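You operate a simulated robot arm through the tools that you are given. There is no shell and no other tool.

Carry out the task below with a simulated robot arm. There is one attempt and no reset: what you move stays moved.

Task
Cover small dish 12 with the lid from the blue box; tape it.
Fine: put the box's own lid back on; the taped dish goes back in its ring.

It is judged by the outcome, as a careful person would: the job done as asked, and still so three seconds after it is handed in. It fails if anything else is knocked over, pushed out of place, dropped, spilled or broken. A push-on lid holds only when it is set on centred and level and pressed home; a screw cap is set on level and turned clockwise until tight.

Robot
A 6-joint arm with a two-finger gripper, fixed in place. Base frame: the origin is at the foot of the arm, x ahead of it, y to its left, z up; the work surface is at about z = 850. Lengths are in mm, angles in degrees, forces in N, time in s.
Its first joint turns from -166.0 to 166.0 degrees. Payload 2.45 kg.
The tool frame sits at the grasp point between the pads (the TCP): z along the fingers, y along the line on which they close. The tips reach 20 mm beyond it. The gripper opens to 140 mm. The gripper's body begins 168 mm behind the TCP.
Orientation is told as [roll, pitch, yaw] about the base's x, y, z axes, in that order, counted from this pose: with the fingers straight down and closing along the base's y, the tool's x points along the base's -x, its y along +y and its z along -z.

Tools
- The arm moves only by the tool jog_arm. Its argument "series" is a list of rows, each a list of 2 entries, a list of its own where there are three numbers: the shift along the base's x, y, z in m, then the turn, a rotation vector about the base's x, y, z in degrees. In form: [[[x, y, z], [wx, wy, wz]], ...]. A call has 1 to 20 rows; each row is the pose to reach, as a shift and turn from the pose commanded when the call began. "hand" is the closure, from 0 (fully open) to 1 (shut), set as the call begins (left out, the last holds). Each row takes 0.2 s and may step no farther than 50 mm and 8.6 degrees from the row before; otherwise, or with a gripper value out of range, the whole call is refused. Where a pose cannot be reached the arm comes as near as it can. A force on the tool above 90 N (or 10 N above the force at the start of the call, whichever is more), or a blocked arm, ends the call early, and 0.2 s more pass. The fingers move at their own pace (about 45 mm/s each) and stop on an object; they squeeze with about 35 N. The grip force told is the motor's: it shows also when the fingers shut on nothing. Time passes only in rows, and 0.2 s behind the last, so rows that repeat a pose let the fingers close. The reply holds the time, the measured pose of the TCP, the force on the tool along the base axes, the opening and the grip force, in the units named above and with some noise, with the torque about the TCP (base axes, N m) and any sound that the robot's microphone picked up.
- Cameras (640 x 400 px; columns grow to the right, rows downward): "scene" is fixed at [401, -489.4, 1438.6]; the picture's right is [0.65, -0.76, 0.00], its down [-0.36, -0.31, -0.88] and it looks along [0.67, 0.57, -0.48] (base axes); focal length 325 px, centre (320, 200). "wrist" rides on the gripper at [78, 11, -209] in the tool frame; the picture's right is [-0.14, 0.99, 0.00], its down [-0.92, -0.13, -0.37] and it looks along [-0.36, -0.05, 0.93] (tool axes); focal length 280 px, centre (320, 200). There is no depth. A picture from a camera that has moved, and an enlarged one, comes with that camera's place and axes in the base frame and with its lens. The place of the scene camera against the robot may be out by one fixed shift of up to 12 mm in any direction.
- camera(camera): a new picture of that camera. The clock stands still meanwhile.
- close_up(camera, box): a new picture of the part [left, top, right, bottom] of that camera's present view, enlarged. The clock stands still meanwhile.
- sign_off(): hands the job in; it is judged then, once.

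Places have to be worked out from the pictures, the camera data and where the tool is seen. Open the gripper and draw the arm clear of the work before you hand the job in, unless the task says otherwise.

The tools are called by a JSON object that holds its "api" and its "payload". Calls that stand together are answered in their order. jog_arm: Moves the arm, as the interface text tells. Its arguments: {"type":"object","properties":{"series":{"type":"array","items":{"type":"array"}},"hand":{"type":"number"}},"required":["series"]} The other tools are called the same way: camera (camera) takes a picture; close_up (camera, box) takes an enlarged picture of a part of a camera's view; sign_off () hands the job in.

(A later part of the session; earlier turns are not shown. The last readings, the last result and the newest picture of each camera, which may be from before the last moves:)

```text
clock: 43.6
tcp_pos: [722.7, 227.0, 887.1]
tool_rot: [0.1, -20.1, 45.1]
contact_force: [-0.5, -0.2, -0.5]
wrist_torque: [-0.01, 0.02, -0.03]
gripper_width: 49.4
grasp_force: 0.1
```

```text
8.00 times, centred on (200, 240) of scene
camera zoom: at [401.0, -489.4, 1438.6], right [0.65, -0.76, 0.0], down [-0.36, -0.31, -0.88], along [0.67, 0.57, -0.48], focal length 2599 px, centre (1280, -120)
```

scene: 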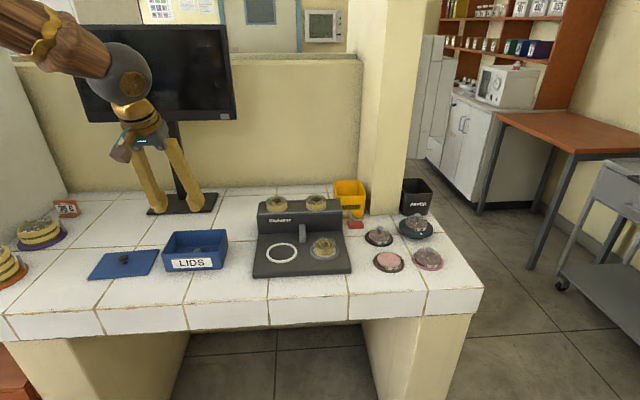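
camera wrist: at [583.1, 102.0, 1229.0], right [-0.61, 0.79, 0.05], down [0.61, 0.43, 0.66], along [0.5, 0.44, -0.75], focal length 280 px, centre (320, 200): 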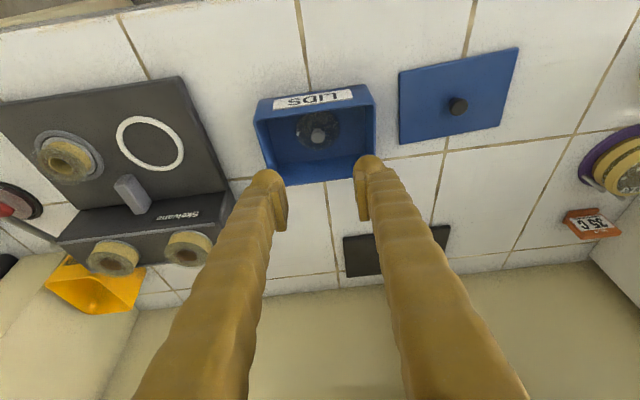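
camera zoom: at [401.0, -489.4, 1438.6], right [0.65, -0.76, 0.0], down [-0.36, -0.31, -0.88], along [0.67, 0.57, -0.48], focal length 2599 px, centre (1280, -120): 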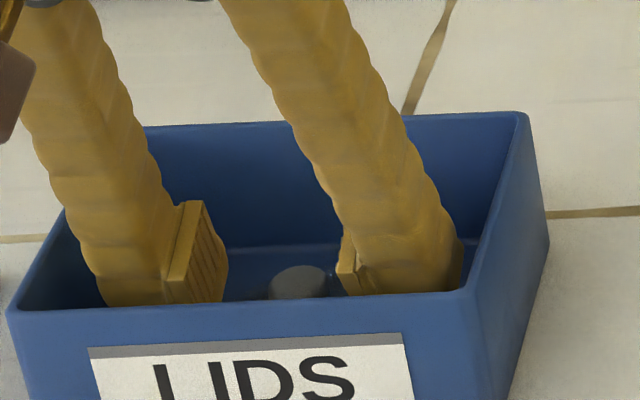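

The knob lies on the axis and is centred. I'll lower 3 mm more and check for contact, then close gently.

{"api": "jog_arm", "payload": {"series": [[[0.001, 0.001, -0.0015], [0, 0, 0]], [[0.001, 0.001, -0.003], [0, 0, 0]], [[0.001, 0.001, -0.003], [0, 0, 0]]]}}

{"api": "jog_arm", "payload": {"series": [[[0, 0, 0], [0, 0, 0]], [[0, 0, 0], [0, 0, 0]], [[0, 0, 0], [0, 0, 0]], [[0, 0, 0], [0, 0, 0]]], "hand": 0.92}}

{"api": "close_up", "payload": {"camera": "wrist", "box": [260, 115, 380, 225]}}

{"api": "close_up", "payload": {"camera": "scene", "box": [165, 215, 235, 265]}}

```text
clock: 44.4
tcp_pos: [723.6, 227.0, 885.0]
tool_rot: [0.2, -20.2, 45.2]
contact_force: [0.0, 0.3, 0.1]
wrist_torque: [0.03, -0.01, 0.03]
gripper_width: 49.3
grasp_force: 0.1
```

```text
clock: 45.4
tcp_pos: [723.9, 227.5, 886.3]
tool_rot: [0.2, -20.2, 45.1]
contact_force: [-0.1, 0.5, -0.6]
wrist_torque: [0.01, 0.04, -0.01]
gripper_width: 15.1
grasp_force: 34.7
```

```text
3.64 times, centred on (320, 170) of wrist
camera zoom: at [614.2, 132.1, 1054.6], right [-0.61, 0.79, 0.05], down [0.61, 0.43, 0.66], along [0.5, 0.44, -0.75], focal length 1020 px, centre (320, 309)
```

zoom: 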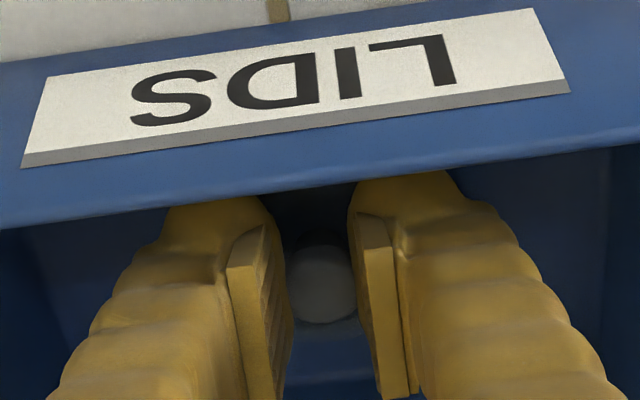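

```text
8.00 times, centred on (200, 240) of scene
camera zoom: at [401.0, -489.4, 1438.6], right [0.65, -0.76, 0.0], down [-0.36, -0.31, -0.88], along [0.67, 0.57, -0.48], focal length 2599 px, centre (1280, -120)
```

zoom: 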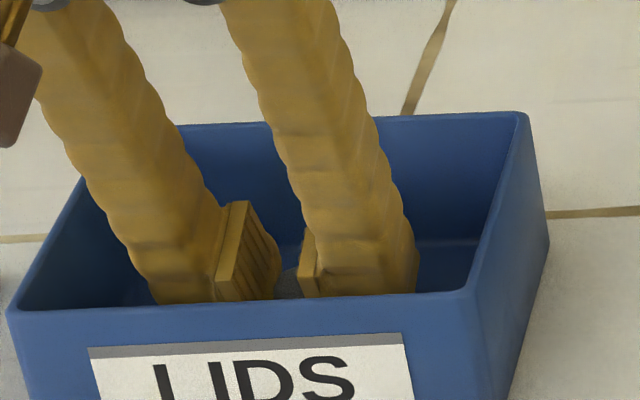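

The knob is held at 15 mm with 35 N. I'll lift the lid straight up out of the box and check that it hangs level.

{"api": "jog_arm", "payload": {"series": [[[0, 0, 0.005], [0, 0, 0]], [[0, 0, 0.015], [0, 0, 0]], [[0, 0, 0.03], [0, 0, 0]], [[0, 0, 0.05], [0, 0, 0]], [[0, 0, 0.075], [0, 0, 0]], [[0, 0, 0.1], [0, 0, 0]], [[0, 0, 0.12], [0, 0, 0]], [[0, 0, 0.12], [0, 0, 0]]], "hand": 1}}

{"api": "close_up", "payload": {"camera": "wrist", "box": [240, 100, 400, 240]}}

{"api": "close_up", "payload": {"camera": "scene", "box": [145, 170, 245, 270]}}

```text
clock: 47.2
tcp_pos: [722.7, 228.1, 1005.9]
tool_rot: [0.0, -20.2, 45.2]
contact_force: [0.9, -0.3, 0.1]
wrist_torque: [0.01, 0.0, 0.0]
gripper_width: 14.4
grasp_force: 34.6
```

```text
2.86 times, centred on (320, 170) of wrist
camera zoom: at [613.5, 132.6, 1175.3], right [-0.61, 0.79, 0.05], down [0.61, 0.43, 0.66], along [0.5, 0.44, -0.75], focal length 801 px, centre (320, 286)
```

zoom: 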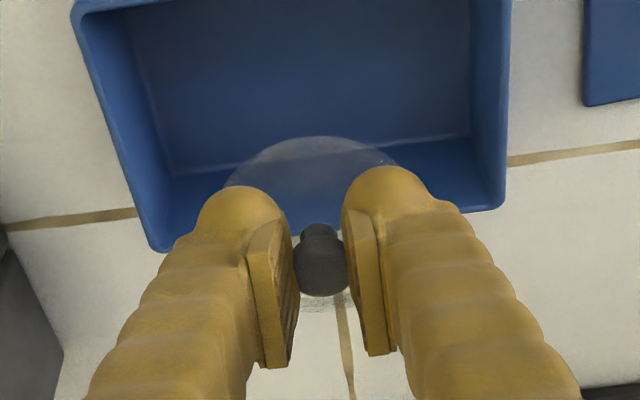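

```text
4.00 times, centred on (195, 220) of scene
camera zoom: at [401.0, -489.4, 1438.6], right [0.65, -0.76, 0.0], down [-0.36, -0.31, -0.88], along [0.67, 0.57, -0.48], focal length 1300 px, centre (820, 120)
```

zoom: 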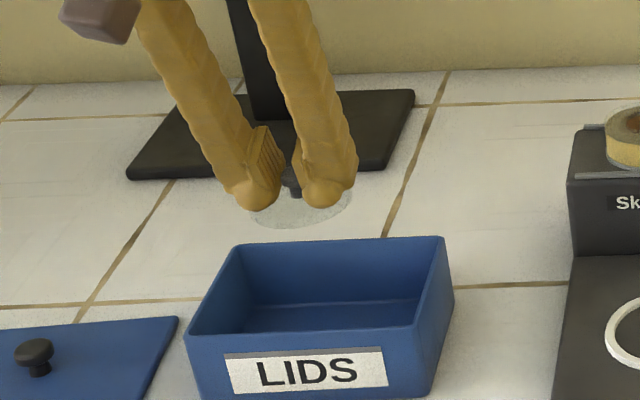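

The lid is out. I'll zoom in to check how level it hangs.

{"api": "close_up", "payload": {"camera": "scene", "box": [175, 190, 215, 230]}}

{"api": "close_up", "payload": {"camera": "wrist", "box": [270, 130, 380, 220]}}

```text
10.00 times, centred on (195, 210) of scene
camera zoom: at [401.0, -489.4, 1438.6], right [0.65, -0.76, 0.0], down [-0.36, -0.31, -0.88], along [0.67, 0.57, -0.48], focal length 3249 px, centre (1570, 100)
```

zoom: 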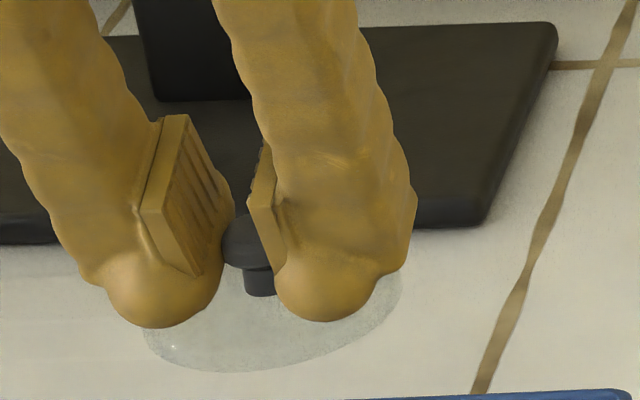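

```text
4.44 times, centred on (325, 175) of wrist
camera zoom: at [613.5, 132.6, 1175.3], right [-0.61, 0.79, 0.05], down [0.61, 0.43, 0.66], along [0.5, 0.44, -0.75], focal length 1246 px, centre (298, 311)
```

zoom: 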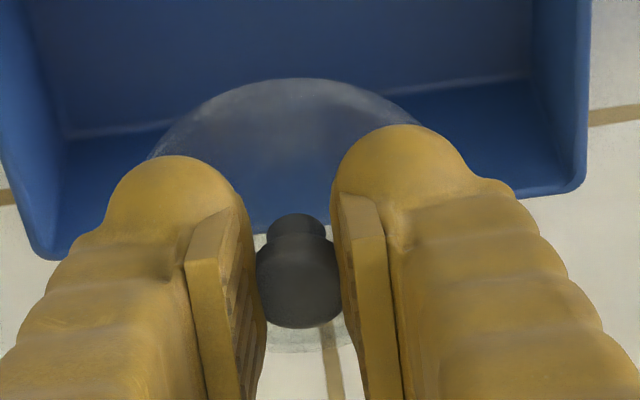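

The lid hangs level, allowing for the perspective of its outline. I'll carry it, keeping the 20° tilt, back to the approach line for dish 12 while turning to 12° yaw.

{"api": "jog_arm", "payload": {"series": [[[0.02, -0.03, 0.02], [0, 0, -2.3]], [[0.044, -0.065, 0.03], [0, 0, -5]], [[0.068, -0.1, 0.03], [0, 0, -7.8]], [[0.092, -0.135, 0.03], [0, 0, -10.5]], [[0.116, -0.17, 0.03], [0, 0, -13.3]], [[0.14, -0.205, 0.03], [0, 0, -16]], [[0.164, -0.24, 0.03], [0, 0, -18.8]], [[0.188, -0.275, 0.03], [0, 0, -21.5]], [[0.212, -0.31, 0.03], [0, 0, -24.3]], [[0.236, -0.345, 0.03], [0, 0, -27]], [[0.26, -0.38, 0.03], [0, 0, -29.8]], [[0.28, -0.41, 0.02], [0, 0, -32]], [[0.29, -0.421, 0.0], [0, 0, -33.1]], [[0.29, -0.421, 0.0], [0, 0, -33.1]]], "hand": 1}}

{"api": "camera", "payload": {"camera": "wrist"}}

{"api": "camera", "payload": {"camera": "scene"}}

```text
clock: 50.2
tcp_pos: [1014.1, -194.4, 1003.6]
tool_rot: [0.1, -20.2, 12.0]
contact_force: [-0.8, 0.4, 0.4]
wrist_torque: [-0.04, 0.0, 0.01]
gripper_width: 14.4
grasp_force: 34.7
```

```text
taken
camera wrist: at [869.4, -213.7, 1172.5], right [-0.08, 1.0, 0.05], down [0.75, 0.03, 0.66], along [0.66, 0.09, -0.75], focal length 280 px, centre (320, 200)
```

wrist: 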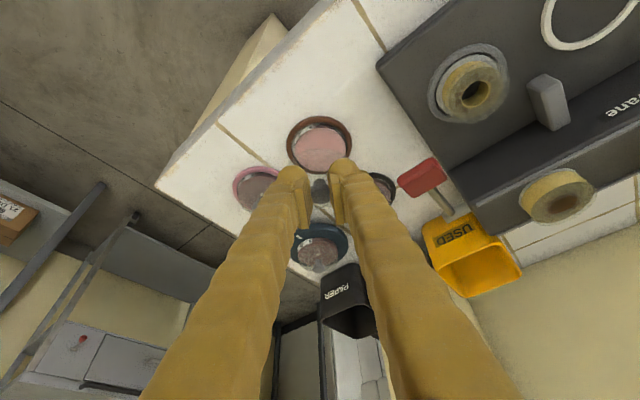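

```text
taken
```

scene: 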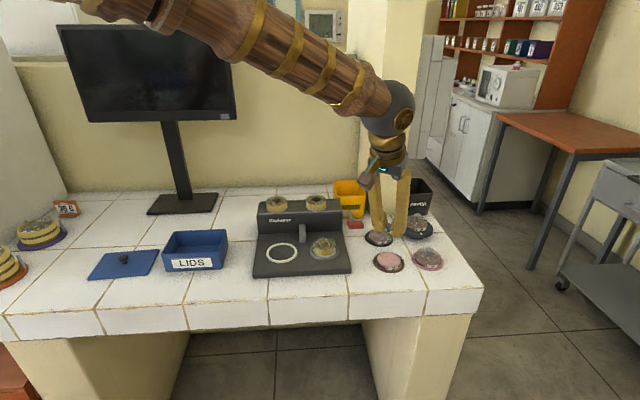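

The lid is still held and the dish is in view just beyond it. I'll zoom to compare the lid axis with the dish centre.

{"api": "close_up", "payload": {"camera": "wrist", "box": [260, 100, 380, 220]}}

{"api": "close_up", "payload": {"camera": "scene", "box": [360, 210, 440, 280]}}

```text
3.33 times, centred on (320, 160) of wrist
camera zoom: at [869.4, -213.7, 1172.5], right [-0.08, 1.0, 0.05], down [0.75, 0.03, 0.66], along [0.66, 0.09, -0.75], focal length 935 px, centre (320, 333)
```

zoom: 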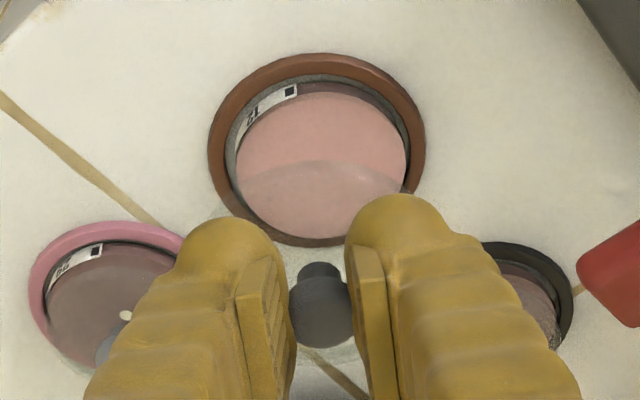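

```text
5.71 times, centred on (400, 245) of scene
camera zoom: at [401.0, -489.4, 1438.6], right [0.65, -0.76, 0.0], down [-0.36, -0.31, -0.88], along [0.67, 0.57, -0.48], focal length 1857 px, centre (-137, -57)
```

zoom: 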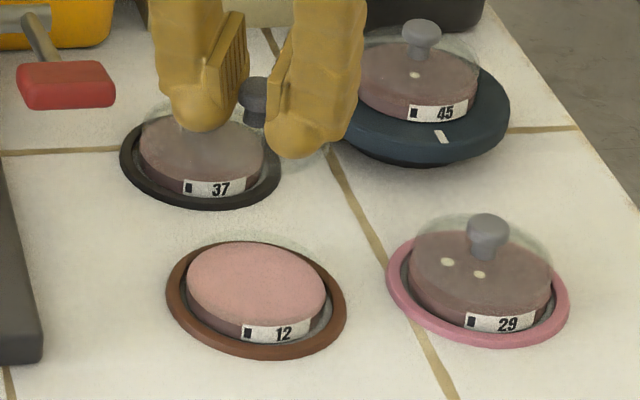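

I'll zoom tighter on the knob and lid edges to determine precisely where the lid's centre sits relative to the tool.

{"api": "close_up", "payload": {"camera": "wrist", "box": [290, 140, 350, 220]}}

{"api": "close_up", "payload": {"camera": "scene", "box": [372, 208, 412, 243]}}

```text
5.00 times, centred on (320, 180) of wrist
camera zoom: at [869.4, -213.7, 1172.5], right [-0.08, 1.0, 0.05], down [0.75, 0.03, 0.66], along [0.66, 0.09, -0.75], focal length 1402 px, centre (320, 300)
```

zoom: 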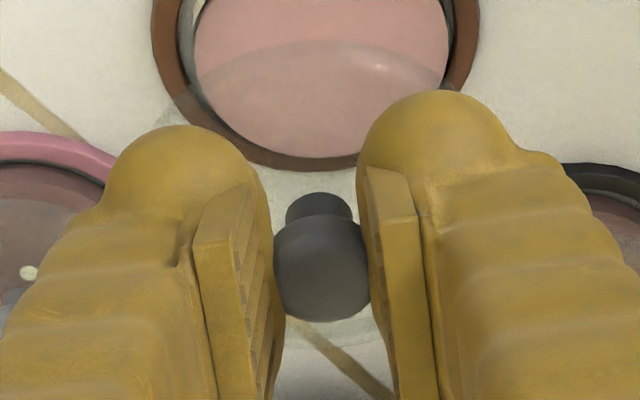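

```text
11.43 times, centred on (392, 226) of scene
camera zoom: at [401.0, -489.4, 1438.6], right [0.65, -0.76, 0.0], down [-0.36, -0.31, -0.88], along [0.67, 0.57, -0.48], focal length 3714 px, centre (-503, -91)
```

zoom: 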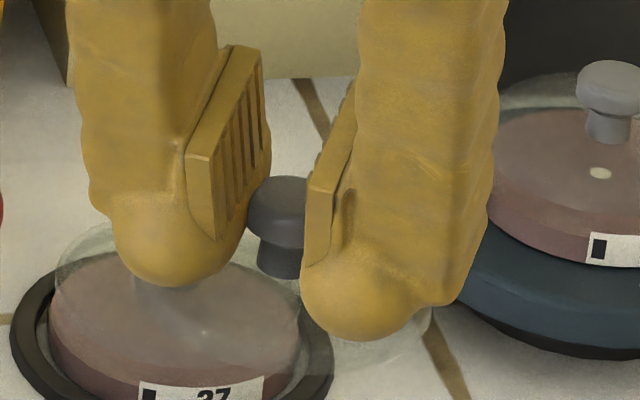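

The knob's exact offset along the radial direction is uncertain by 1–2 mm. I'll lower until the lid's rim is just above the dish, where both outlines are at the same depth and can be compared directly.

{"api": "jog_arm", "payload": {"series": [[[0.0086, 0.002, -0.022], [0, 0, 0]], [[0.0172, 0.004, -0.045], [0, 0, 0]], [[0.0258, 0.006, -0.067], [0, 0, 0]], [[0.0343, 0.0084, -0.09], [0, 0, 0]], [[0.0343, 0.0084, -0.09], [0, 0, 0]]]}}

{"api": "close_up", "payload": {"camera": "wrist", "box": [250, 110, 390, 220]}}

{"api": "close_up", "payload": {"camera": "scene", "box": [365, 225, 425, 280]}}

```text
clock: 51.4
tcp_pos: [1048.8, -186.2, 914.3]
tool_rot: [0.0, -20.2, 12.0]
contact_force: [-0.4, 0.9, 0.2]
wrist_torque: [-0.04, 0.02, 0.0]
gripper_width: 14.5
grasp_force: 35.4
```

```text
3.64 times, centred on (320, 165) of wrist
camera zoom: at [904.1, -205.7, 1083.1], right [-0.08, 1.0, 0.05], down [0.75, 0.03, 0.66], along [0.66, 0.09, -0.75], focal length 1020 px, centre (320, 327)
```

zoom: 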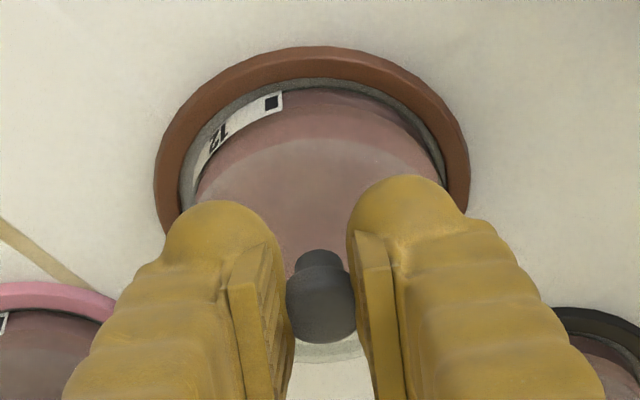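

```text
7.27 times, centred on (395, 252) of scene
camera zoom: at [401.0, -489.4, 1438.6], right [0.65, -0.76, 0.0], down [-0.36, -0.31, -0.88], along [0.67, 0.57, -0.48], focal length 2363 px, centre (-226, -182)
```

zoom: 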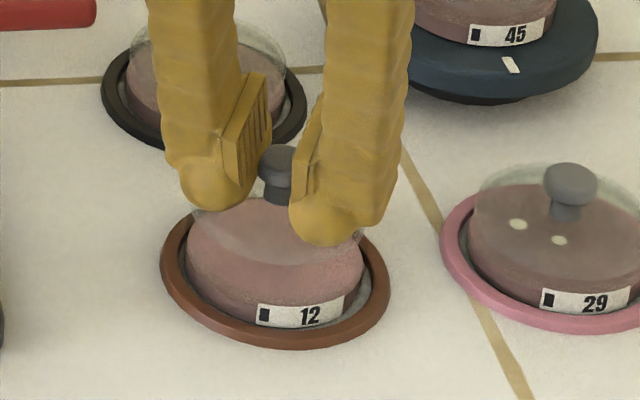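

In the scene view the lid and dish outlines share nearly the same centre column, so the alignment looks good. The rim is still about 14 mm above the dish, so I'll lower 9 mm and compare again.

{"api": "jog_arm", "payload": {"series": [[[0, 0, -0.0045], [0, 0, 0]], [[0, 0, -0.009], [0, 0, 0]], [[0, 0, -0.009], [0, 0, 0]]]}}

{"api": "close_up", "payload": {"camera": "wrist", "box": [270, 110, 370, 190]}}

{"api": "close_up", "payload": {"camera": "scene", "box": [372, 235, 412, 275]}}

```text
clock: 52.2
tcp_pos: [1048.8, -185.7, 906.3]
tool_rot: [0.1, -20.3, 12.0]
contact_force: [-0.3, -0.7, 0.4]
wrist_torque: [-0.01, -0.05, 0.03]
gripper_width: 14.2
grasp_force: 34.7
```

```text
5.00 times, centred on (320, 150) of wrist
camera zoom: at [904.4, -204.9, 1075.4], right [-0.08, 1.0, 0.05], down [0.75, 0.03, 0.66], along [0.66, 0.09, -0.75], focal length 1402 px, centre (320, 450)
```

zoom: 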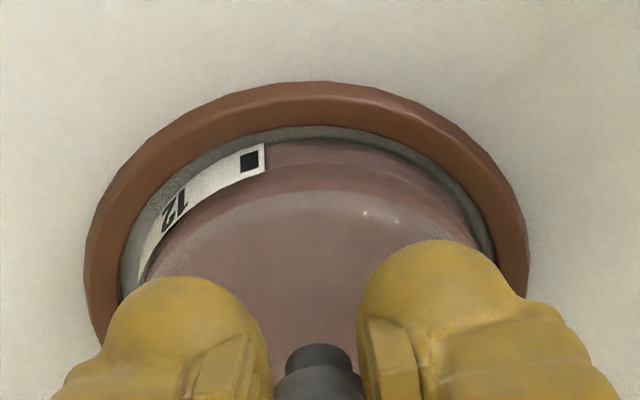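

```text
10.00 times, centred on (392, 255) of scene
camera zoom: at [401.0, -489.4, 1438.6], right [0.65, -0.76, 0.0], down [-0.36, -0.31, -0.88], along [0.67, 0.57, -0.48], focal length 3249 px, centre (-400, -350)
```

zoom: 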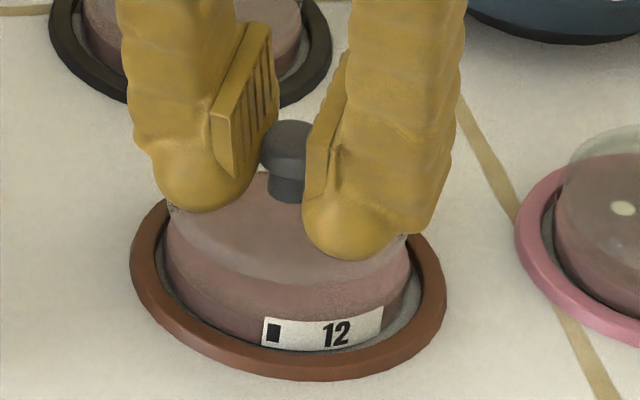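

Both views agree: the lid's near edge and the dish's near edge line up within about 1 mm, as do the left and right extents, with a gap of about 8 mm. I'll lower in small steps to contact.

{"api": "jog_arm", "payload": {"series": [[[0, 0, -0.002], [0, 0, 0]], [[0, 0, -0.004], [0, 0, 0]], [[0, 0, -0.006], [0, 0, 0]]]}}

{"api": "close_up", "payload": {"camera": "wrist", "box": [270, 110, 370, 190]}}

{"api": "close_up", "payload": {"camera": "scene", "box": [372, 235, 412, 275]}}

```text
clock: 53.0
tcp_pos: [1048.4, -185.8, 899.6]
tool_rot: [0.1, -20.2, 12.1]
contact_force: [0.0, 0.4, -0.3]
wrist_torque: [0.01, 0.02, -0.01]
gripper_width: 13.9
grasp_force: 35.1
```

```text
5.00 times, centred on (320, 150) of wrist
camera zoom: at [904.2, -205.3, 1069.7], right [-0.08, 1.0, 0.05], down [0.75, 0.03, 0.66], along [0.66, 0.09, -0.75], focal length 1402 px, centre (320, 450)
```

zoom: 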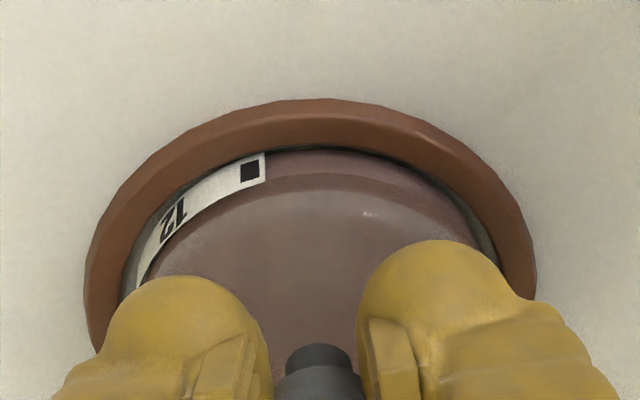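

```text
10.00 times, centred on (392, 255) of scene
camera zoom: at [401.0, -489.4, 1438.6], right [0.65, -0.76, 0.0], down [-0.36, -0.31, -0.88], along [0.67, 0.57, -0.48], focal length 3249 px, centre (-400, -350)
```

zoom: 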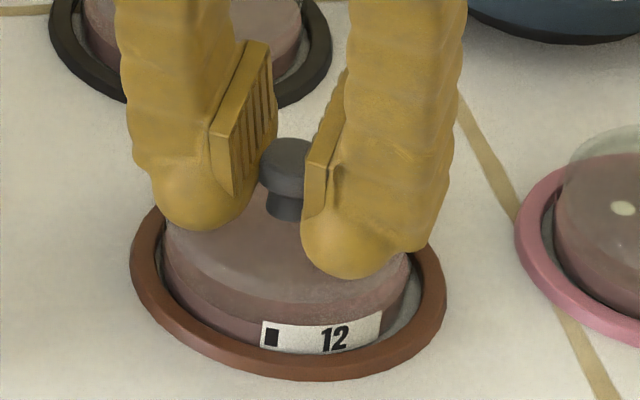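

I'll zoom in closely on the near edge to see whether the lid and dish rims coincide.

{"api": "close_up", "payload": {"camera": "wrist", "box": [290, 132, 350, 168]}}

{"api": "close_up", "payload": {"camera": "scene", "box": [376, 248, 408, 272]}}

```text
10.67 times, centred on (320, 150) of wrist
camera zoom: at [904.2, -205.3, 1069.7], right [-0.08, 1.0, 0.05], down [0.75, 0.03, 0.66], along [0.66, 0.09, -0.75], focal length 2991 px, centre (320, 733)
```

zoom: 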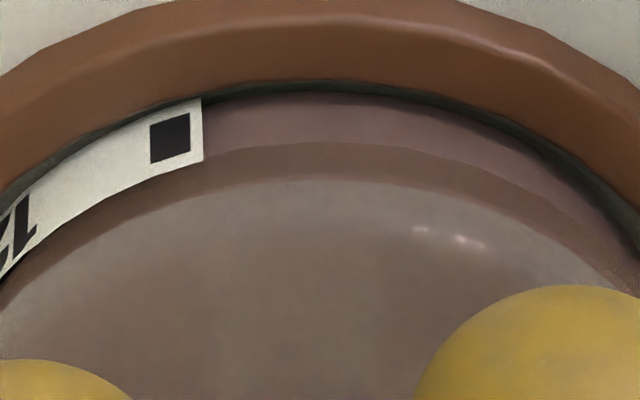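

```text
16.00 times, centred on (392, 260) of scene
camera zoom: at [401.0, -489.4, 1438.6], right [0.65, -0.76, 0.0], down [-0.36, -0.31, -0.88], along [0.67, 0.57, -0.48], focal length 5199 px, centre (-832, -760)
```

zoom: 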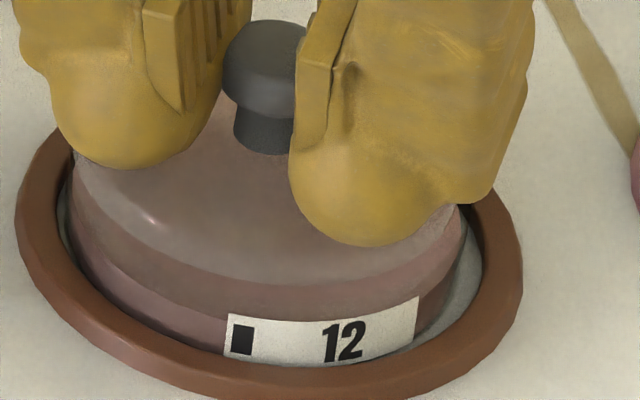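

The rims coincide within about 1 mm in both views, with about 5 mm of gap left. I'll keep lowering gently.

{"api": "jog_arm", "payload": {"series": [[[0, 0, -0.001], [0, 0, 0]], [[0, 0, -0.002], [0, 0, 0]], [[0, 0, -0.003], [0, 0, 0]], [[0, 0, -0.004], [0, 0, 0]]]}}

{"api": "close_up", "payload": {"camera": "wrist", "box": [290, 132, 350, 168]}}

{"api": "close_up", "payload": {"camera": "scene", "box": [376, 248, 408, 272]}}

```text
clock: 54.0
tcp_pos: [1048.4, -186.2, 896.1]
tool_rot: [0.1, -20.2, 12.1]
contact_force: [1.0, 0.0, 0.4]
wrist_torque: [-0.01, -0.01, -0.01]
gripper_width: 14.2
grasp_force: 34.5
```

```text
10.67 times, centred on (320, 150) of wrist
camera zoom: at [904.2, -205.4, 1065.6], right [-0.08, 1.0, 0.05], down [0.75, 0.03, 0.66], along [0.66, 0.09, -0.75], focal length 2991 px, centre (320, 733)
```

zoom: 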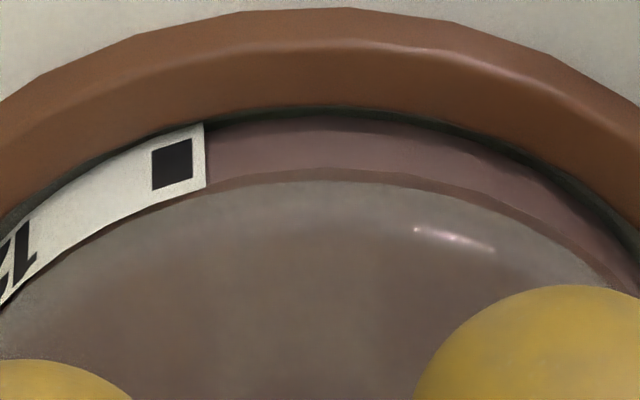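

```text
16.00 times, centred on (392, 260) of scene
camera zoom: at [401.0, -489.4, 1438.6], right [0.65, -0.76, 0.0], down [-0.36, -0.31, -0.88], along [0.67, 0.57, -0.48], focal length 5199 px, centre (-832, -760)
```

zoom: 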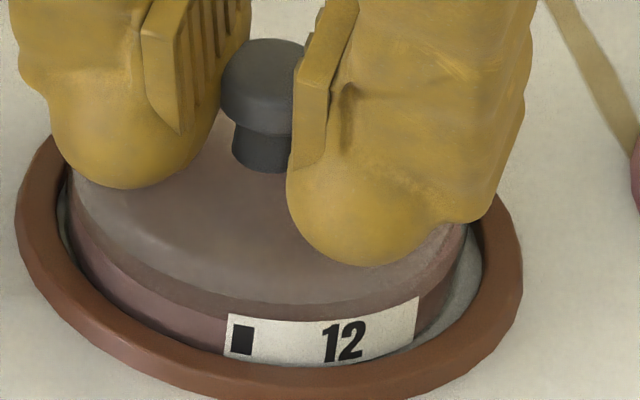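

The edges converge consistently, with about 2–3 mm left. I'll continue down, watching for contact force.

{"api": "jog_arm", "payload": {"series": [[[0, 0, -0.001], [0, 0, 0]], [[0, 0, -0.002], [0, 0, 0]], [[0, 0, -0.003], [0, 0, 0]]]}}

{"api": "close_up", "payload": {"camera": "wrist", "box": [290, 132, 350, 168]}}

{"api": "close_up", "payload": {"camera": "scene", "box": [376, 248, 408, 272]}}

```text
clock: 54.8
tcp_pos: [1049.7, -186.4, 894.6]
tool_rot: [0.1, -20.3, 12.0]
contact_force: [-1.8, -0.4, 11.4]
wrist_torque: [0.0, -0.06, -0.01]
gripper_width: 14.3
grasp_force: 35.1
```

```text
10.67 times, centred on (320, 150) of wrist
camera zoom: at [904.5, -205.1, 1063.4], right [-0.08, 1.0, 0.05], down [0.75, 0.03, 0.66], along [0.66, 0.09, -0.75], focal length 2991 px, centre (320, 733)
```

zoom: 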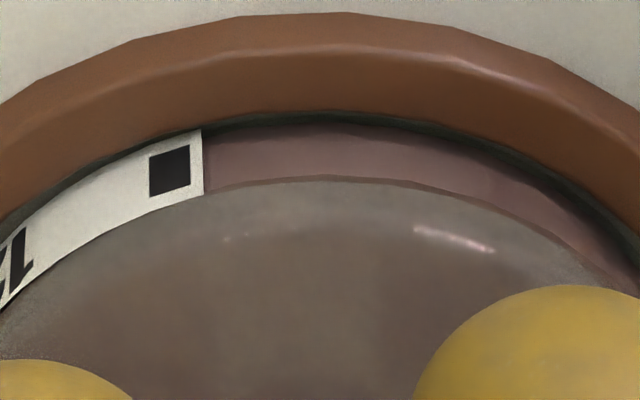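

```text
16.00 times, centred on (392, 260) of scene
camera zoom: at [401.0, -489.4, 1438.6], right [0.65, -0.76, 0.0], down [-0.36, -0.31, -0.88], along [0.67, 0.57, -0.48], focal length 5199 px, centre (-832, -760)
```

zoom: 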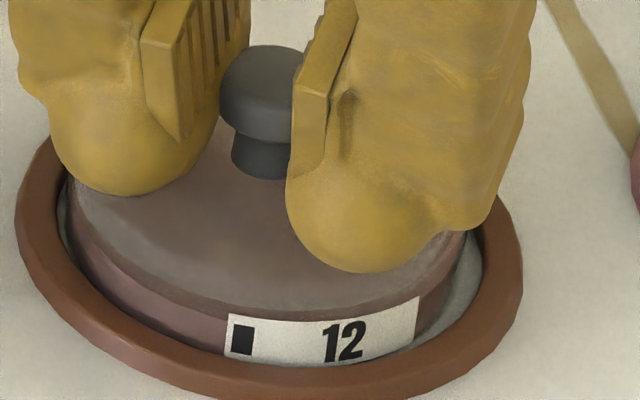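

Contact at 11 N, with the lid's edge flush with the dish's edge. Now I'll press down progressively to seat it, listening for a click.

{"api": "jog_arm", "payload": {"series": [[[0, 0, -0.001], [0, 0, 0]], [[0, 0, -0.002], [0, 0, 0]], [[0, 0, -0.003], [0, 0, 0]], [[0, 0, -0.003], [0, 0, 0]]]}}

{"api": "close_up", "payload": {"camera": "scene", "box": [376, 248, 408, 272]}}

{"api": "close_up", "payload": {"camera": "wrist", "box": [290, 132, 350, 168]}}

```text
clock: 55.8
tcp_pos: [1048.1, -185.1, 893.8]
tool_rot: [0.0, -20.5, 11.9]
contact_force: [4.4, 0.8, 54.6]
wrist_torque: [0.02, -0.29, 0.0]
gripper_width: 14.1
grasp_force: 35.1
```

```text
16.00 times, centred on (392, 260) of scene
camera zoom: at [401.0, -489.4, 1438.6], right [0.65, -0.76, 0.0], down [-0.36, -0.31, -0.88], along [0.67, 0.57, -0.48], focal length 5199 px, centre (-832, -760)
```

zoom: 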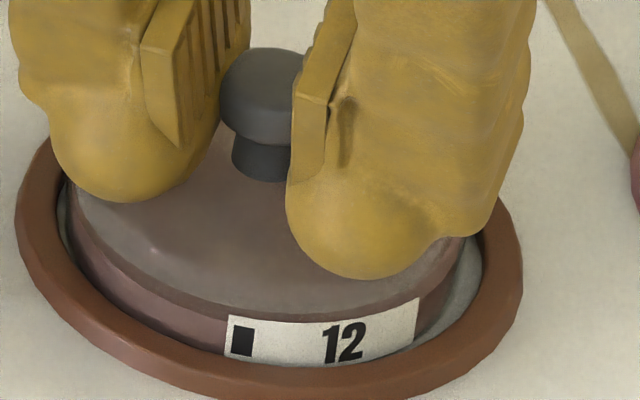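

```text
10.67 times, centred on (320, 150) of wrist
camera zoom: at [904.1, -205.1, 1061.6], right [-0.08, 1.0, 0.05], down [0.74, 0.03, 0.67], along [0.66, 0.09, -0.74], focal length 2991 px, centre (320, 733)
```

zoom: 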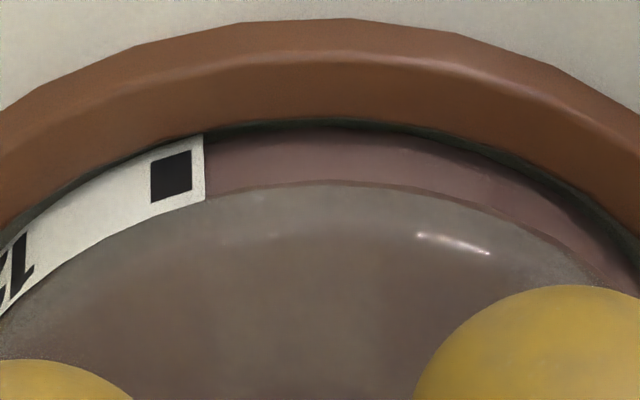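

54 N and no click yet. I'll press slightly further (staying under 80 N).

{"api": "jog_arm", "payload": {"series": [[[0, 0, -0.0006], [0, 0, 0]], [[0, 0, -0.0012], [0, 0, 0]], [[0, 0, -0.0012], [0, 0, 0]]]}}

```text
clock: 56.6
tcp_pos: [1048.3, -184.9, 891.7]
tool_rot: [0.1, -20.5, 12.1]
contact_force: [1.5, -2.0, 73.3]
wrist_torque: [-0.04, 0.01, 0.04]
gripper_width: 14.1
grasp_force: 35.1
```

73 N without any sound. I'll unload and lift a few millimetres to test whether the dish comes up with the lid.

{"api": "jog_arm", "payload": {"series": [[[0, 0, 0.003], [0, 0, 0]], [[0, 0, 0.006], [0, 0, 0]], [[0, 0, 0.009], [0, 0, 0]], [[0, 0, 0.012], [0, 0, 0]]]}}

{"api": "close_up", "payload": {"camera": "scene", "box": [376, 244, 408, 272]}}

{"api": "close_up", "payload": {"camera": "wrist", "box": [270, 110, 370, 190]}}

```text
clock: 57.6
tcp_pos: [1045.7, -184.6, 899.1]
tool_rot: [0.2, -20.1, 12.0]
contact_force: [0.4, -0.1, 0.5]
wrist_torque: [0.01, -0.03, 0.02]
gripper_width: 13.8
grasp_force: 35.1
```

```text
14.29 times, centred on (392, 258) of scene
camera zoom: at [401.0, -489.4, 1438.6], right [0.65, -0.76, 0.0], down [-0.36, -0.31, -0.88], along [0.67, 0.57, -0.48], focal length 4642 px, centre (-709, -629)
```

zoom: 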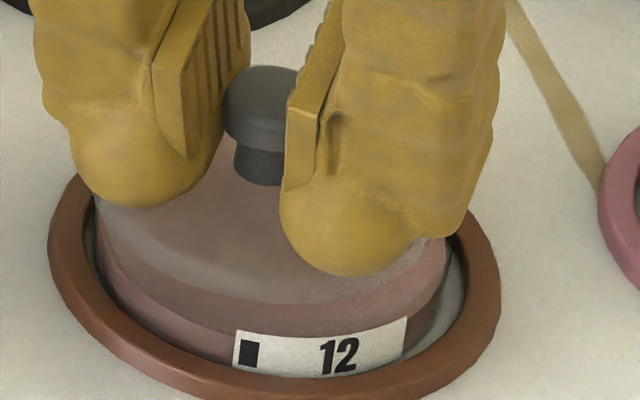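

```text
5.00 times, centred on (320, 150) of wrist
camera zoom: at [902.9, -204.3, 1068.9], right [-0.08, 1.0, 0.05], down [0.75, 0.03, 0.66], along [0.66, 0.09, -0.75], focal length 1402 px, centre (320, 450)
```

zoom: 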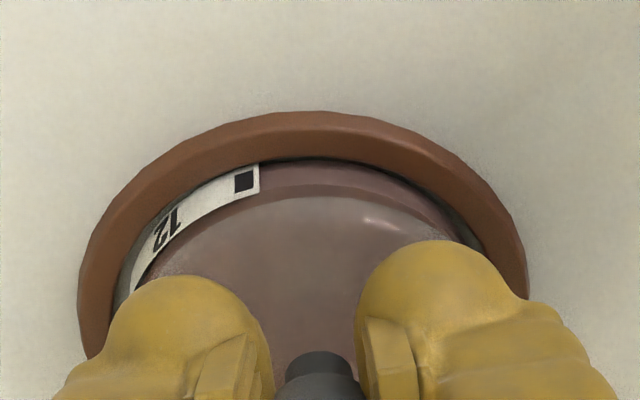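

The lid lifted off by itself, so it just rests on the dish and it is the tape that holds it. I'll set the lid back down centred, release it there, and then grip the dish wall lower than before and carry the two together. First a check of the alignment.

{"api": "jog_arm", "payload": {"series": [[[0, 0, -0.001], [0, 0, 0]], [[0, 0, -0.002], [0, 0, 0]], [[0, 0, -0.003], [0, 0, 0]]]}}

{"api": "close_up", "payload": {"camera": "wrist", "box": [290, 132, 350, 168]}}

{"api": "close_up", "payload": {"camera": "scene", "box": [376, 248, 408, 272]}}

```text
clock: 58.4
tcp_pos: [1047.9, -184.1, 897.9]
tool_rot: [0.1, -20.2, 12.0]
contact_force: [-0.2, 0.2, 0.1]
wrist_torque: [0.01, -0.02, 0.01]
gripper_width: 13.8
grasp_force: 35.1
```

```text
10.67 times, centred on (320, 150) of wrist
camera zoom: at [903.8, -204.9, 1066.8], right [-0.08, 1.0, 0.05], down [0.75, 0.03, 0.66], along [0.66, 0.09, -0.75], focal length 2991 px, centre (320, 733)
```

zoom: 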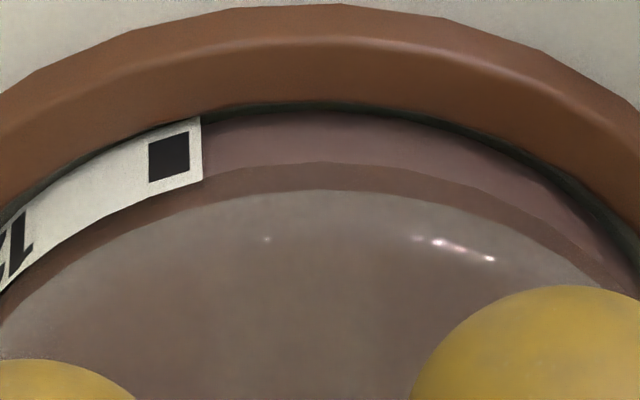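

```text
16.00 times, centred on (392, 260) of scene
camera zoom: at [401.0, -489.4, 1438.6], right [0.65, -0.76, 0.0], down [-0.36, -0.31, -0.88], along [0.67, 0.57, -0.48], focal length 5199 px, centre (-832, -760)
```

zoom: 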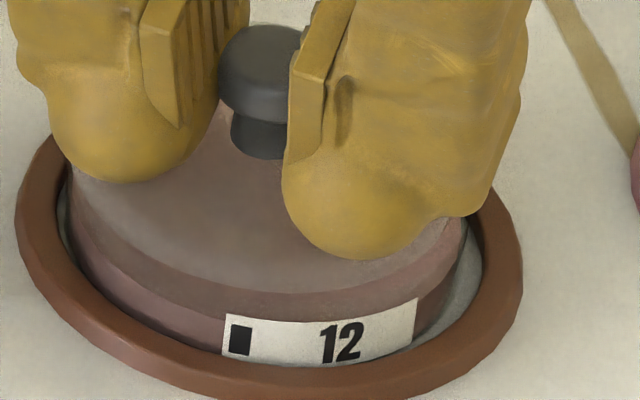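

The lid remains level and centred, with about 4.5 mm of gap. I'll lower to a light touch.

{"api": "jog_arm", "payload": {"series": [[[0, 0, -0.0015], [0, 0, 0]], [[0, 0, -0.003], [0, 0, 0]], [[0, 0, -0.004], [0, 0, 0]]]}}

{"api": "close_up", "payload": {"camera": "wrist", "box": [290, 132, 350, 168]}}

```text
clock: 59.2
tcp_pos: [1048.3, -184.5, 895.1]
tool_rot: [0.0, -20.2, 12.1]
contact_force: [0.6, 0.5, 1.7]
wrist_torque: [0.02, 0.05, -0.02]
gripper_width: 13.6
grasp_force: 35.1
```

```text
10.67 times, centred on (320, 150) of wrist
camera zoom: at [903.7, -205.2, 1063.4], right [-0.08, 1.0, 0.05], down [0.75, 0.03, 0.66], along [0.66, 0.09, -0.75], focal length 2991 px, centre (320, 733)
```

zoom: 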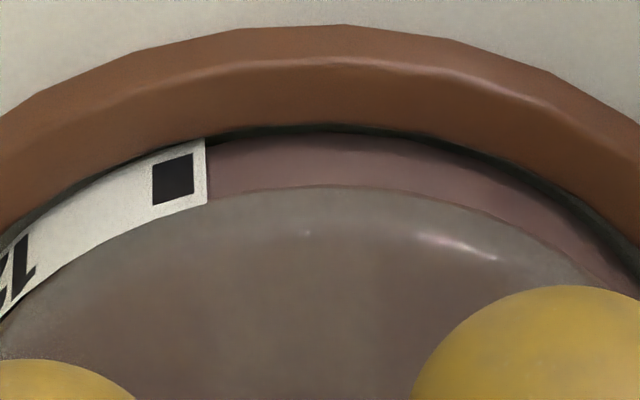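

The edges coincide and the load is light. I'll go down another 0.5 mm and open the fingers to leave the lid resting on the dish.

{"api": "jog_arm", "payload": {"series": [[[0, 0, -0.0005], [0, 0, 0]], [[0, 0, -0.0005], [0, 0, 0]]]}}

{"api": "jog_arm", "payload": {"series": [[[0, 0, 0], [0, 0, 0]], [[0, 0, 0], [0, 0, 0]], [[0, 0, 0], [0, 0, 0]], [[0, 0, 0], [0, 0, 0]], [[0, 0, 0], [0, 0, 0]]], "hand": 0.4}}

{"api": "close_up", "payload": {"camera": "wrist", "box": [250, 110, 390, 220]}}

{"api": "close_up", "payload": {"camera": "scene", "box": [372, 240, 412, 275]}}

```text
clock: 59.8
tcp_pos: [1049.0, -185.9, 894.0]
tool_rot: [0.0, -20.3, 11.9]
contact_force: [-1.1, -0.8, 5.9]
wrist_torque: [-0.01, 0.12, -0.02]
gripper_width: 13.6
grasp_force: 35.1
```

```text
clock: 61.0
tcp_pos: [1048.2, -185.7, 893.6]
tool_rot: [0.1, -20.3, 12.0]
contact_force: [0.1, 0.4, -0.1]
wrist_torque: [0.02, 0.05, -0.01]
gripper_width: 83.9
grasp_force: 0.2
```

```text
3.64 times, centred on (320, 165) of wrist
camera zoom: at [904.0, -205.0, 1062.8], right [-0.08, 1.0, 0.05], down [0.75, 0.03, 0.66], along [0.66, 0.09, -0.75], focal length 1020 px, centre (320, 327)
```

zoom: 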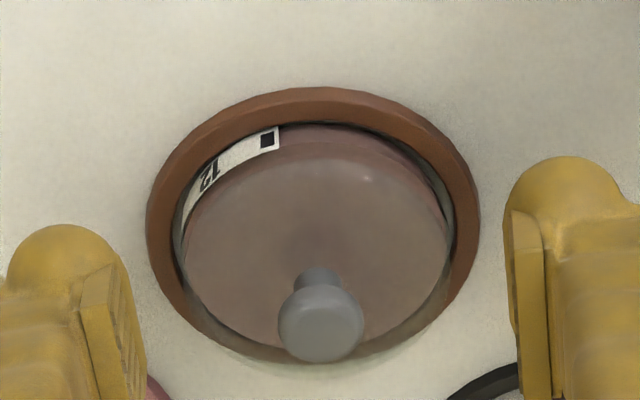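

```text
11.43 times, centred on (392, 258) of scene
camera zoom: at [401.0, -489.4, 1438.6], right [0.65, -0.76, 0.0], down [-0.36, -0.31, -0.88], along [0.67, 0.57, -0.48], focal length 3714 px, centre (-503, -457)
```

zoom: 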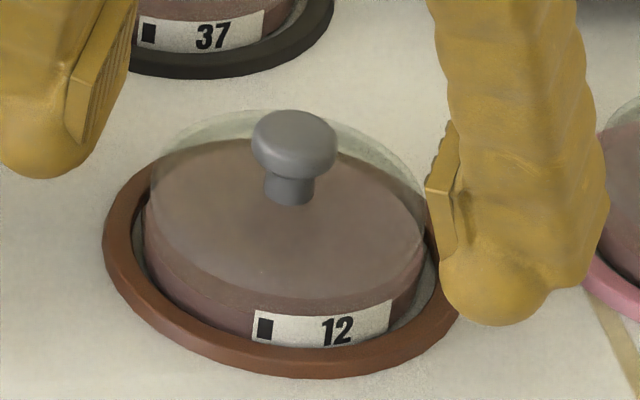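

The lid now rests squarely on dish 12. Next I'll move 6 mm outward and descend to TCP z≈875, lower than before, to grip the dish wall with the tips' widest part.

{"api": "jog_arm", "payload": {"series": [[[0.003, 0.0005, -0.006], [0, 0, 0]], [[0.006, 0.0009, -0.012], [0, 0, 0]], [[0.006, 0.0009, -0.0165], [0, 0, 0]], [[0.006, 0.0009, -0.0188], [0, 0, 0]], [[0.006, 0.0009, -0.0188], [0, 0, 0]]], "hand": 0.4}}

{"api": "close_up", "payload": {"camera": "wrist", "box": [250, 110, 390, 220]}}

{"api": "close_up", "payload": {"camera": "scene", "box": [372, 240, 422, 280]}}

```text
clock: 62.2
tcp_pos: [1055.6, -184.5, 875.3]
tool_rot: [0.2, -20.1, 11.9]
contact_force: [0.2, 0.1, -0.1]
wrist_torque: [0.01, -0.02, -0.01]
gripper_width: 83.9
grasp_force: 0.1
```

```text
3.64 times, centred on (320, 165) of wrist
camera zoom: at [910.3, -203.8, 1043.7], right [-0.08, 1.0, 0.05], down [0.75, 0.03, 0.66], along [0.66, 0.09, -0.75], focal length 1020 px, centre (320, 327)
```

zoom: 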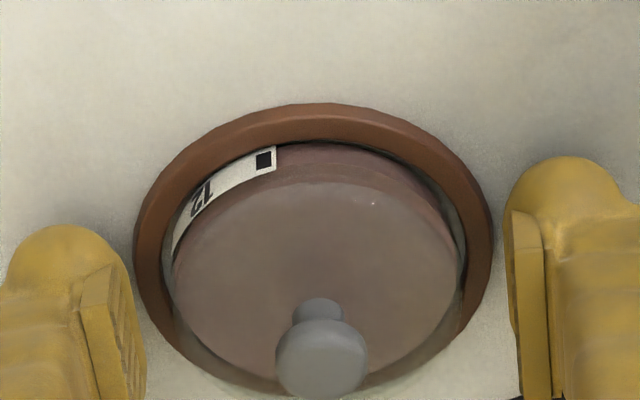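

```text
10.00 times, centred on (397, 260) of scene
camera zoom: at [401.0, -489.4, 1438.6], right [0.65, -0.76, 0.0], down [-0.36, -0.31, -0.88], along [0.67, 0.57, -0.48], focal length 3249 px, centre (-450, -400)
```

zoom: 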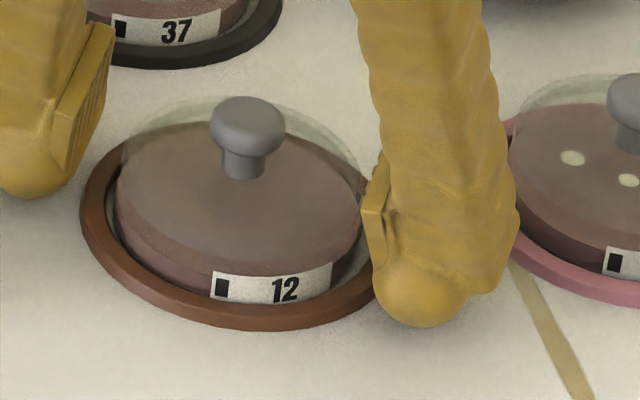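

No contact, and the tips straddle the ring. I'll close to a 57 mm target and read the width and forces.

{"api": "jog_arm", "payload": {"series": [[[0, 0, 0], [0, 0, 0]], [[0, 0, 0], [0, 0, 0]], [[0, 0, 0], [0, 0, 0]]], "hand": 0.59}}

{"api": "close_up", "payload": {"camera": "wrist", "box": [250, 110, 390, 220]}}

{"api": "close_up", "payload": {"camera": "scene", "box": [372, 240, 422, 280]}}

```text
clock: 63.0
tcp_pos: [1054.2, -184.5, 875.6]
tool_rot: [0.0, -20.3, 12.0]
contact_force: [-4.9, 15.9, 12.4]
wrist_torque: [0.82, 0.29, 0.0]
gripper_width: 69.5
grasp_force: 8.6
```

```text
3.64 times, centred on (320, 165) of wrist
camera zoom: at [910.4, -203.3, 1044.3], right [-0.08, 1.0, 0.05], down [0.75, 0.03, 0.66], along [0.66, 0.09, -0.75], focal length 1020 px, centre (320, 327)
```

zoom: 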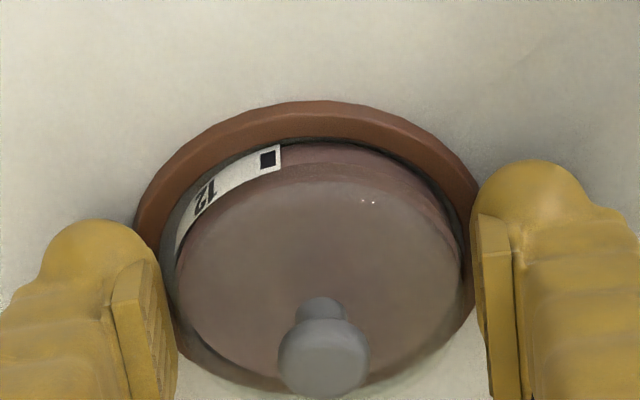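

```text
10.00 times, centred on (397, 260) of scene
camera zoom: at [401.0, -489.4, 1438.6], right [0.65, -0.76, 0.0], down [-0.36, -0.31, -0.88], along [0.67, 0.57, -0.48], focal length 3249 px, centre (-450, -400)
```

zoom: 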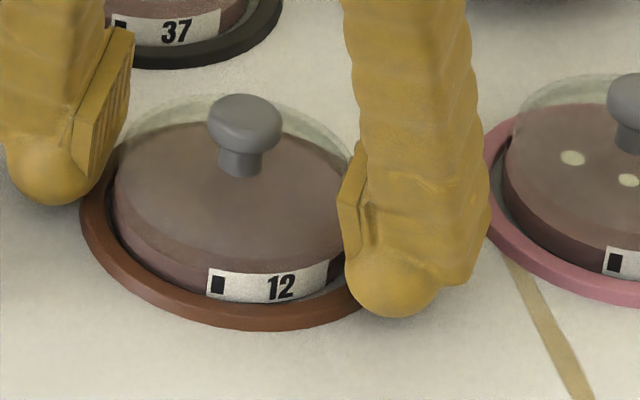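

The closing was off-centre: the right-hand finger met the ring/dish first (16 N sideways), so the midline needs to move about 2 mm toward −y. I'll open, correct, rise 1 mm, and close again.

{"api": "jog_arm", "payload": {"series": [[[0, 0, 0], [0, 0, 0]], [[0, 0, 0.0005], [0, 0, 0]], [[0.0004, -0.002, 0.001], [0, 0, 0]], [[0.0004, -0.002, 0.001], [0, 0, 0]]], "hand": 0.42}}

{"api": "close_up", "payload": {"camera": "wrist", "box": [250, 110, 390, 220]}}

```text
clock: 64.0
tcp_pos: [1054.6, -187.6, 876.2]
tool_rot: [0.1, -20.3, 12.0]
contact_force: [-1.0, 0.6, 0.3]
wrist_torque: [0.0, 0.0, 0.01]
gripper_width: 81.2
grasp_force: 0.1
```

```text
3.64 times, centred on (320, 165) of wrist
camera zoom: at [910.5, -205.9, 1045.4], right [-0.08, 1.0, 0.05], down [0.75, 0.03, 0.66], along [0.66, 0.09, -0.75], focal length 1020 px, centre (320, 327)
```

zoom: 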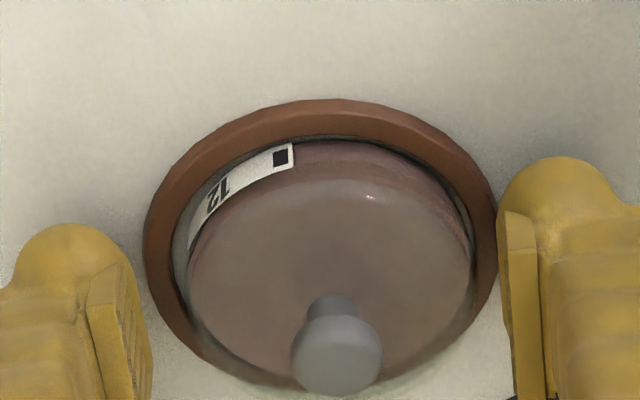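

The ring is now centred on the midline (the dish sits slightly to one side in it, which closing will correct). Closing again.

{"api": "jog_arm", "payload": {"series": [[[0, 0, 0], [0, 0, 0]], [[0, 0, 0], [0, 0, 0]], [[0, 0, 0], [0, 0, 0]]], "hand": 0.59}}

{"api": "close_up", "payload": {"camera": "wrist", "box": [250, 110, 390, 220]}}

{"api": "close_up", "payload": {"camera": "scene", "box": [372, 240, 422, 280]}}

```text
clock: 64.8
tcp_pos: [1053.7, -186.4, 876.7]
tool_rot: [0.1, -20.1, 12.0]
contact_force: [0.5, 0.0, 0.5]
wrist_torque: [-0.01, 0.01, 0.0]
gripper_width: 65.5
grasp_force: 35.3
```

```text
3.64 times, centred on (320, 165) of wrist
camera zoom: at [910.5, -205.8, 1045.4], right [-0.08, 1.0, 0.05], down [0.75, 0.03, 0.66], along [0.66, 0.09, -0.75], focal length 1020 px, centre (320, 327)
```

zoom: 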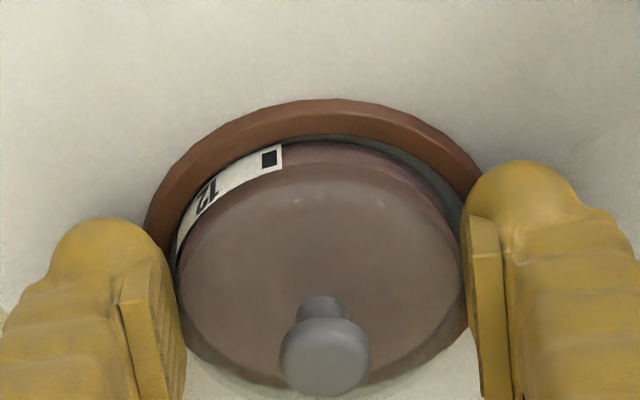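

```text
10.00 times, centred on (397, 260) of scene
camera zoom: at [401.0, -489.4, 1438.6], right [0.65, -0.76, 0.0], down [-0.36, -0.31, -0.88], along [0.67, 0.57, -0.48], focal length 3249 px, centre (-450, -400)
```

zoom: 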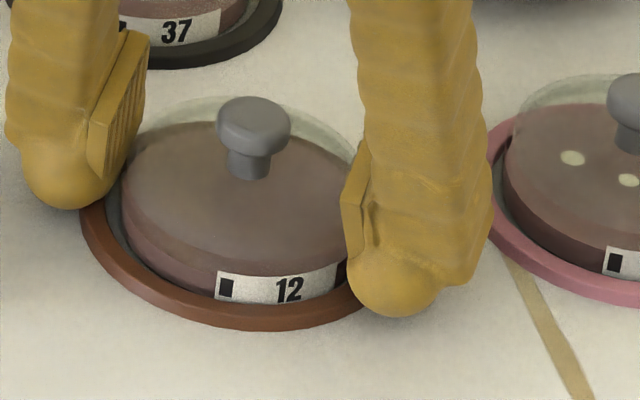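

A balanced grip (65.5 mm, 35 N, no side force), and the earlier imbalance was the dish, not the ring. There's still room below, so I'll reopen, go about 3 mm lower for a more secure hold, and close again.

{"api": "jog_arm", "payload": {"series": [[[0, 0, 0], [0, 0, 0]], [[0, 0, 0], [0, 0, 0]], [[0, 0, -0.0015], [0, 0, 0]], [[0, 0, -0.003], [0, 0, 0]], [[0, 0, -0.003], [0, 0, 0]]], "hand": 0.42}}

{"api": "jog_arm", "payload": {"series": [[[0, 0, 0], [0, 0, 0]], [[0, 0, 0], [0, 0, 0]], [[0, 0, 0], [0, 0, 0]]], "hand": 0.59}}

{"api": "close_up", "payload": {"camera": "scene", "box": [372, 240, 422, 280]}}

```text
clock: 66.0
tcp_pos: [1054.6, -186.5, 873.5]
tool_rot: [0.1, -20.2, 12.0]
contact_force: [-1.1, -0.2, 0.5]
wrist_torque: [0.05, 0.03, 0.03]
gripper_width: 81.2
grasp_force: 0.0
```

```text
clock: 66.8
tcp_pos: [1054.7, -185.3, 874.6]
tool_rot: [0.0, -20.2, 11.9]
contact_force: [-12.0, 26.0, 9.8]
wrist_torque: [0.9, 0.4, 0.15]
gripper_width: 77.9
grasp_force: 15.2
```

```text
10.00 times, centred on (397, 260) of scene
camera zoom: at [401.0, -489.4, 1438.6], right [0.65, -0.76, 0.0], down [-0.36, -0.31, -0.88], along [0.67, 0.57, -0.48], focal length 3249 px, centre (-450, -400)
```

zoom: 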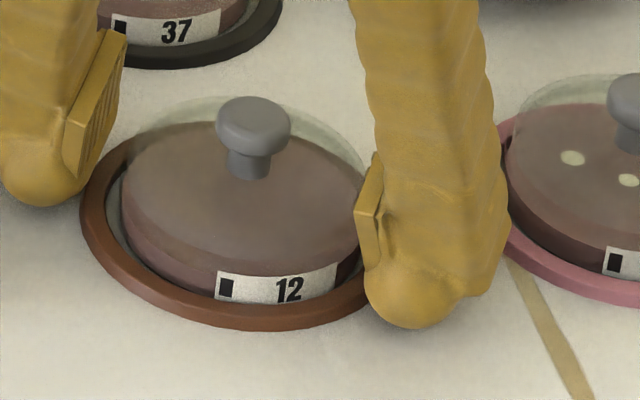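

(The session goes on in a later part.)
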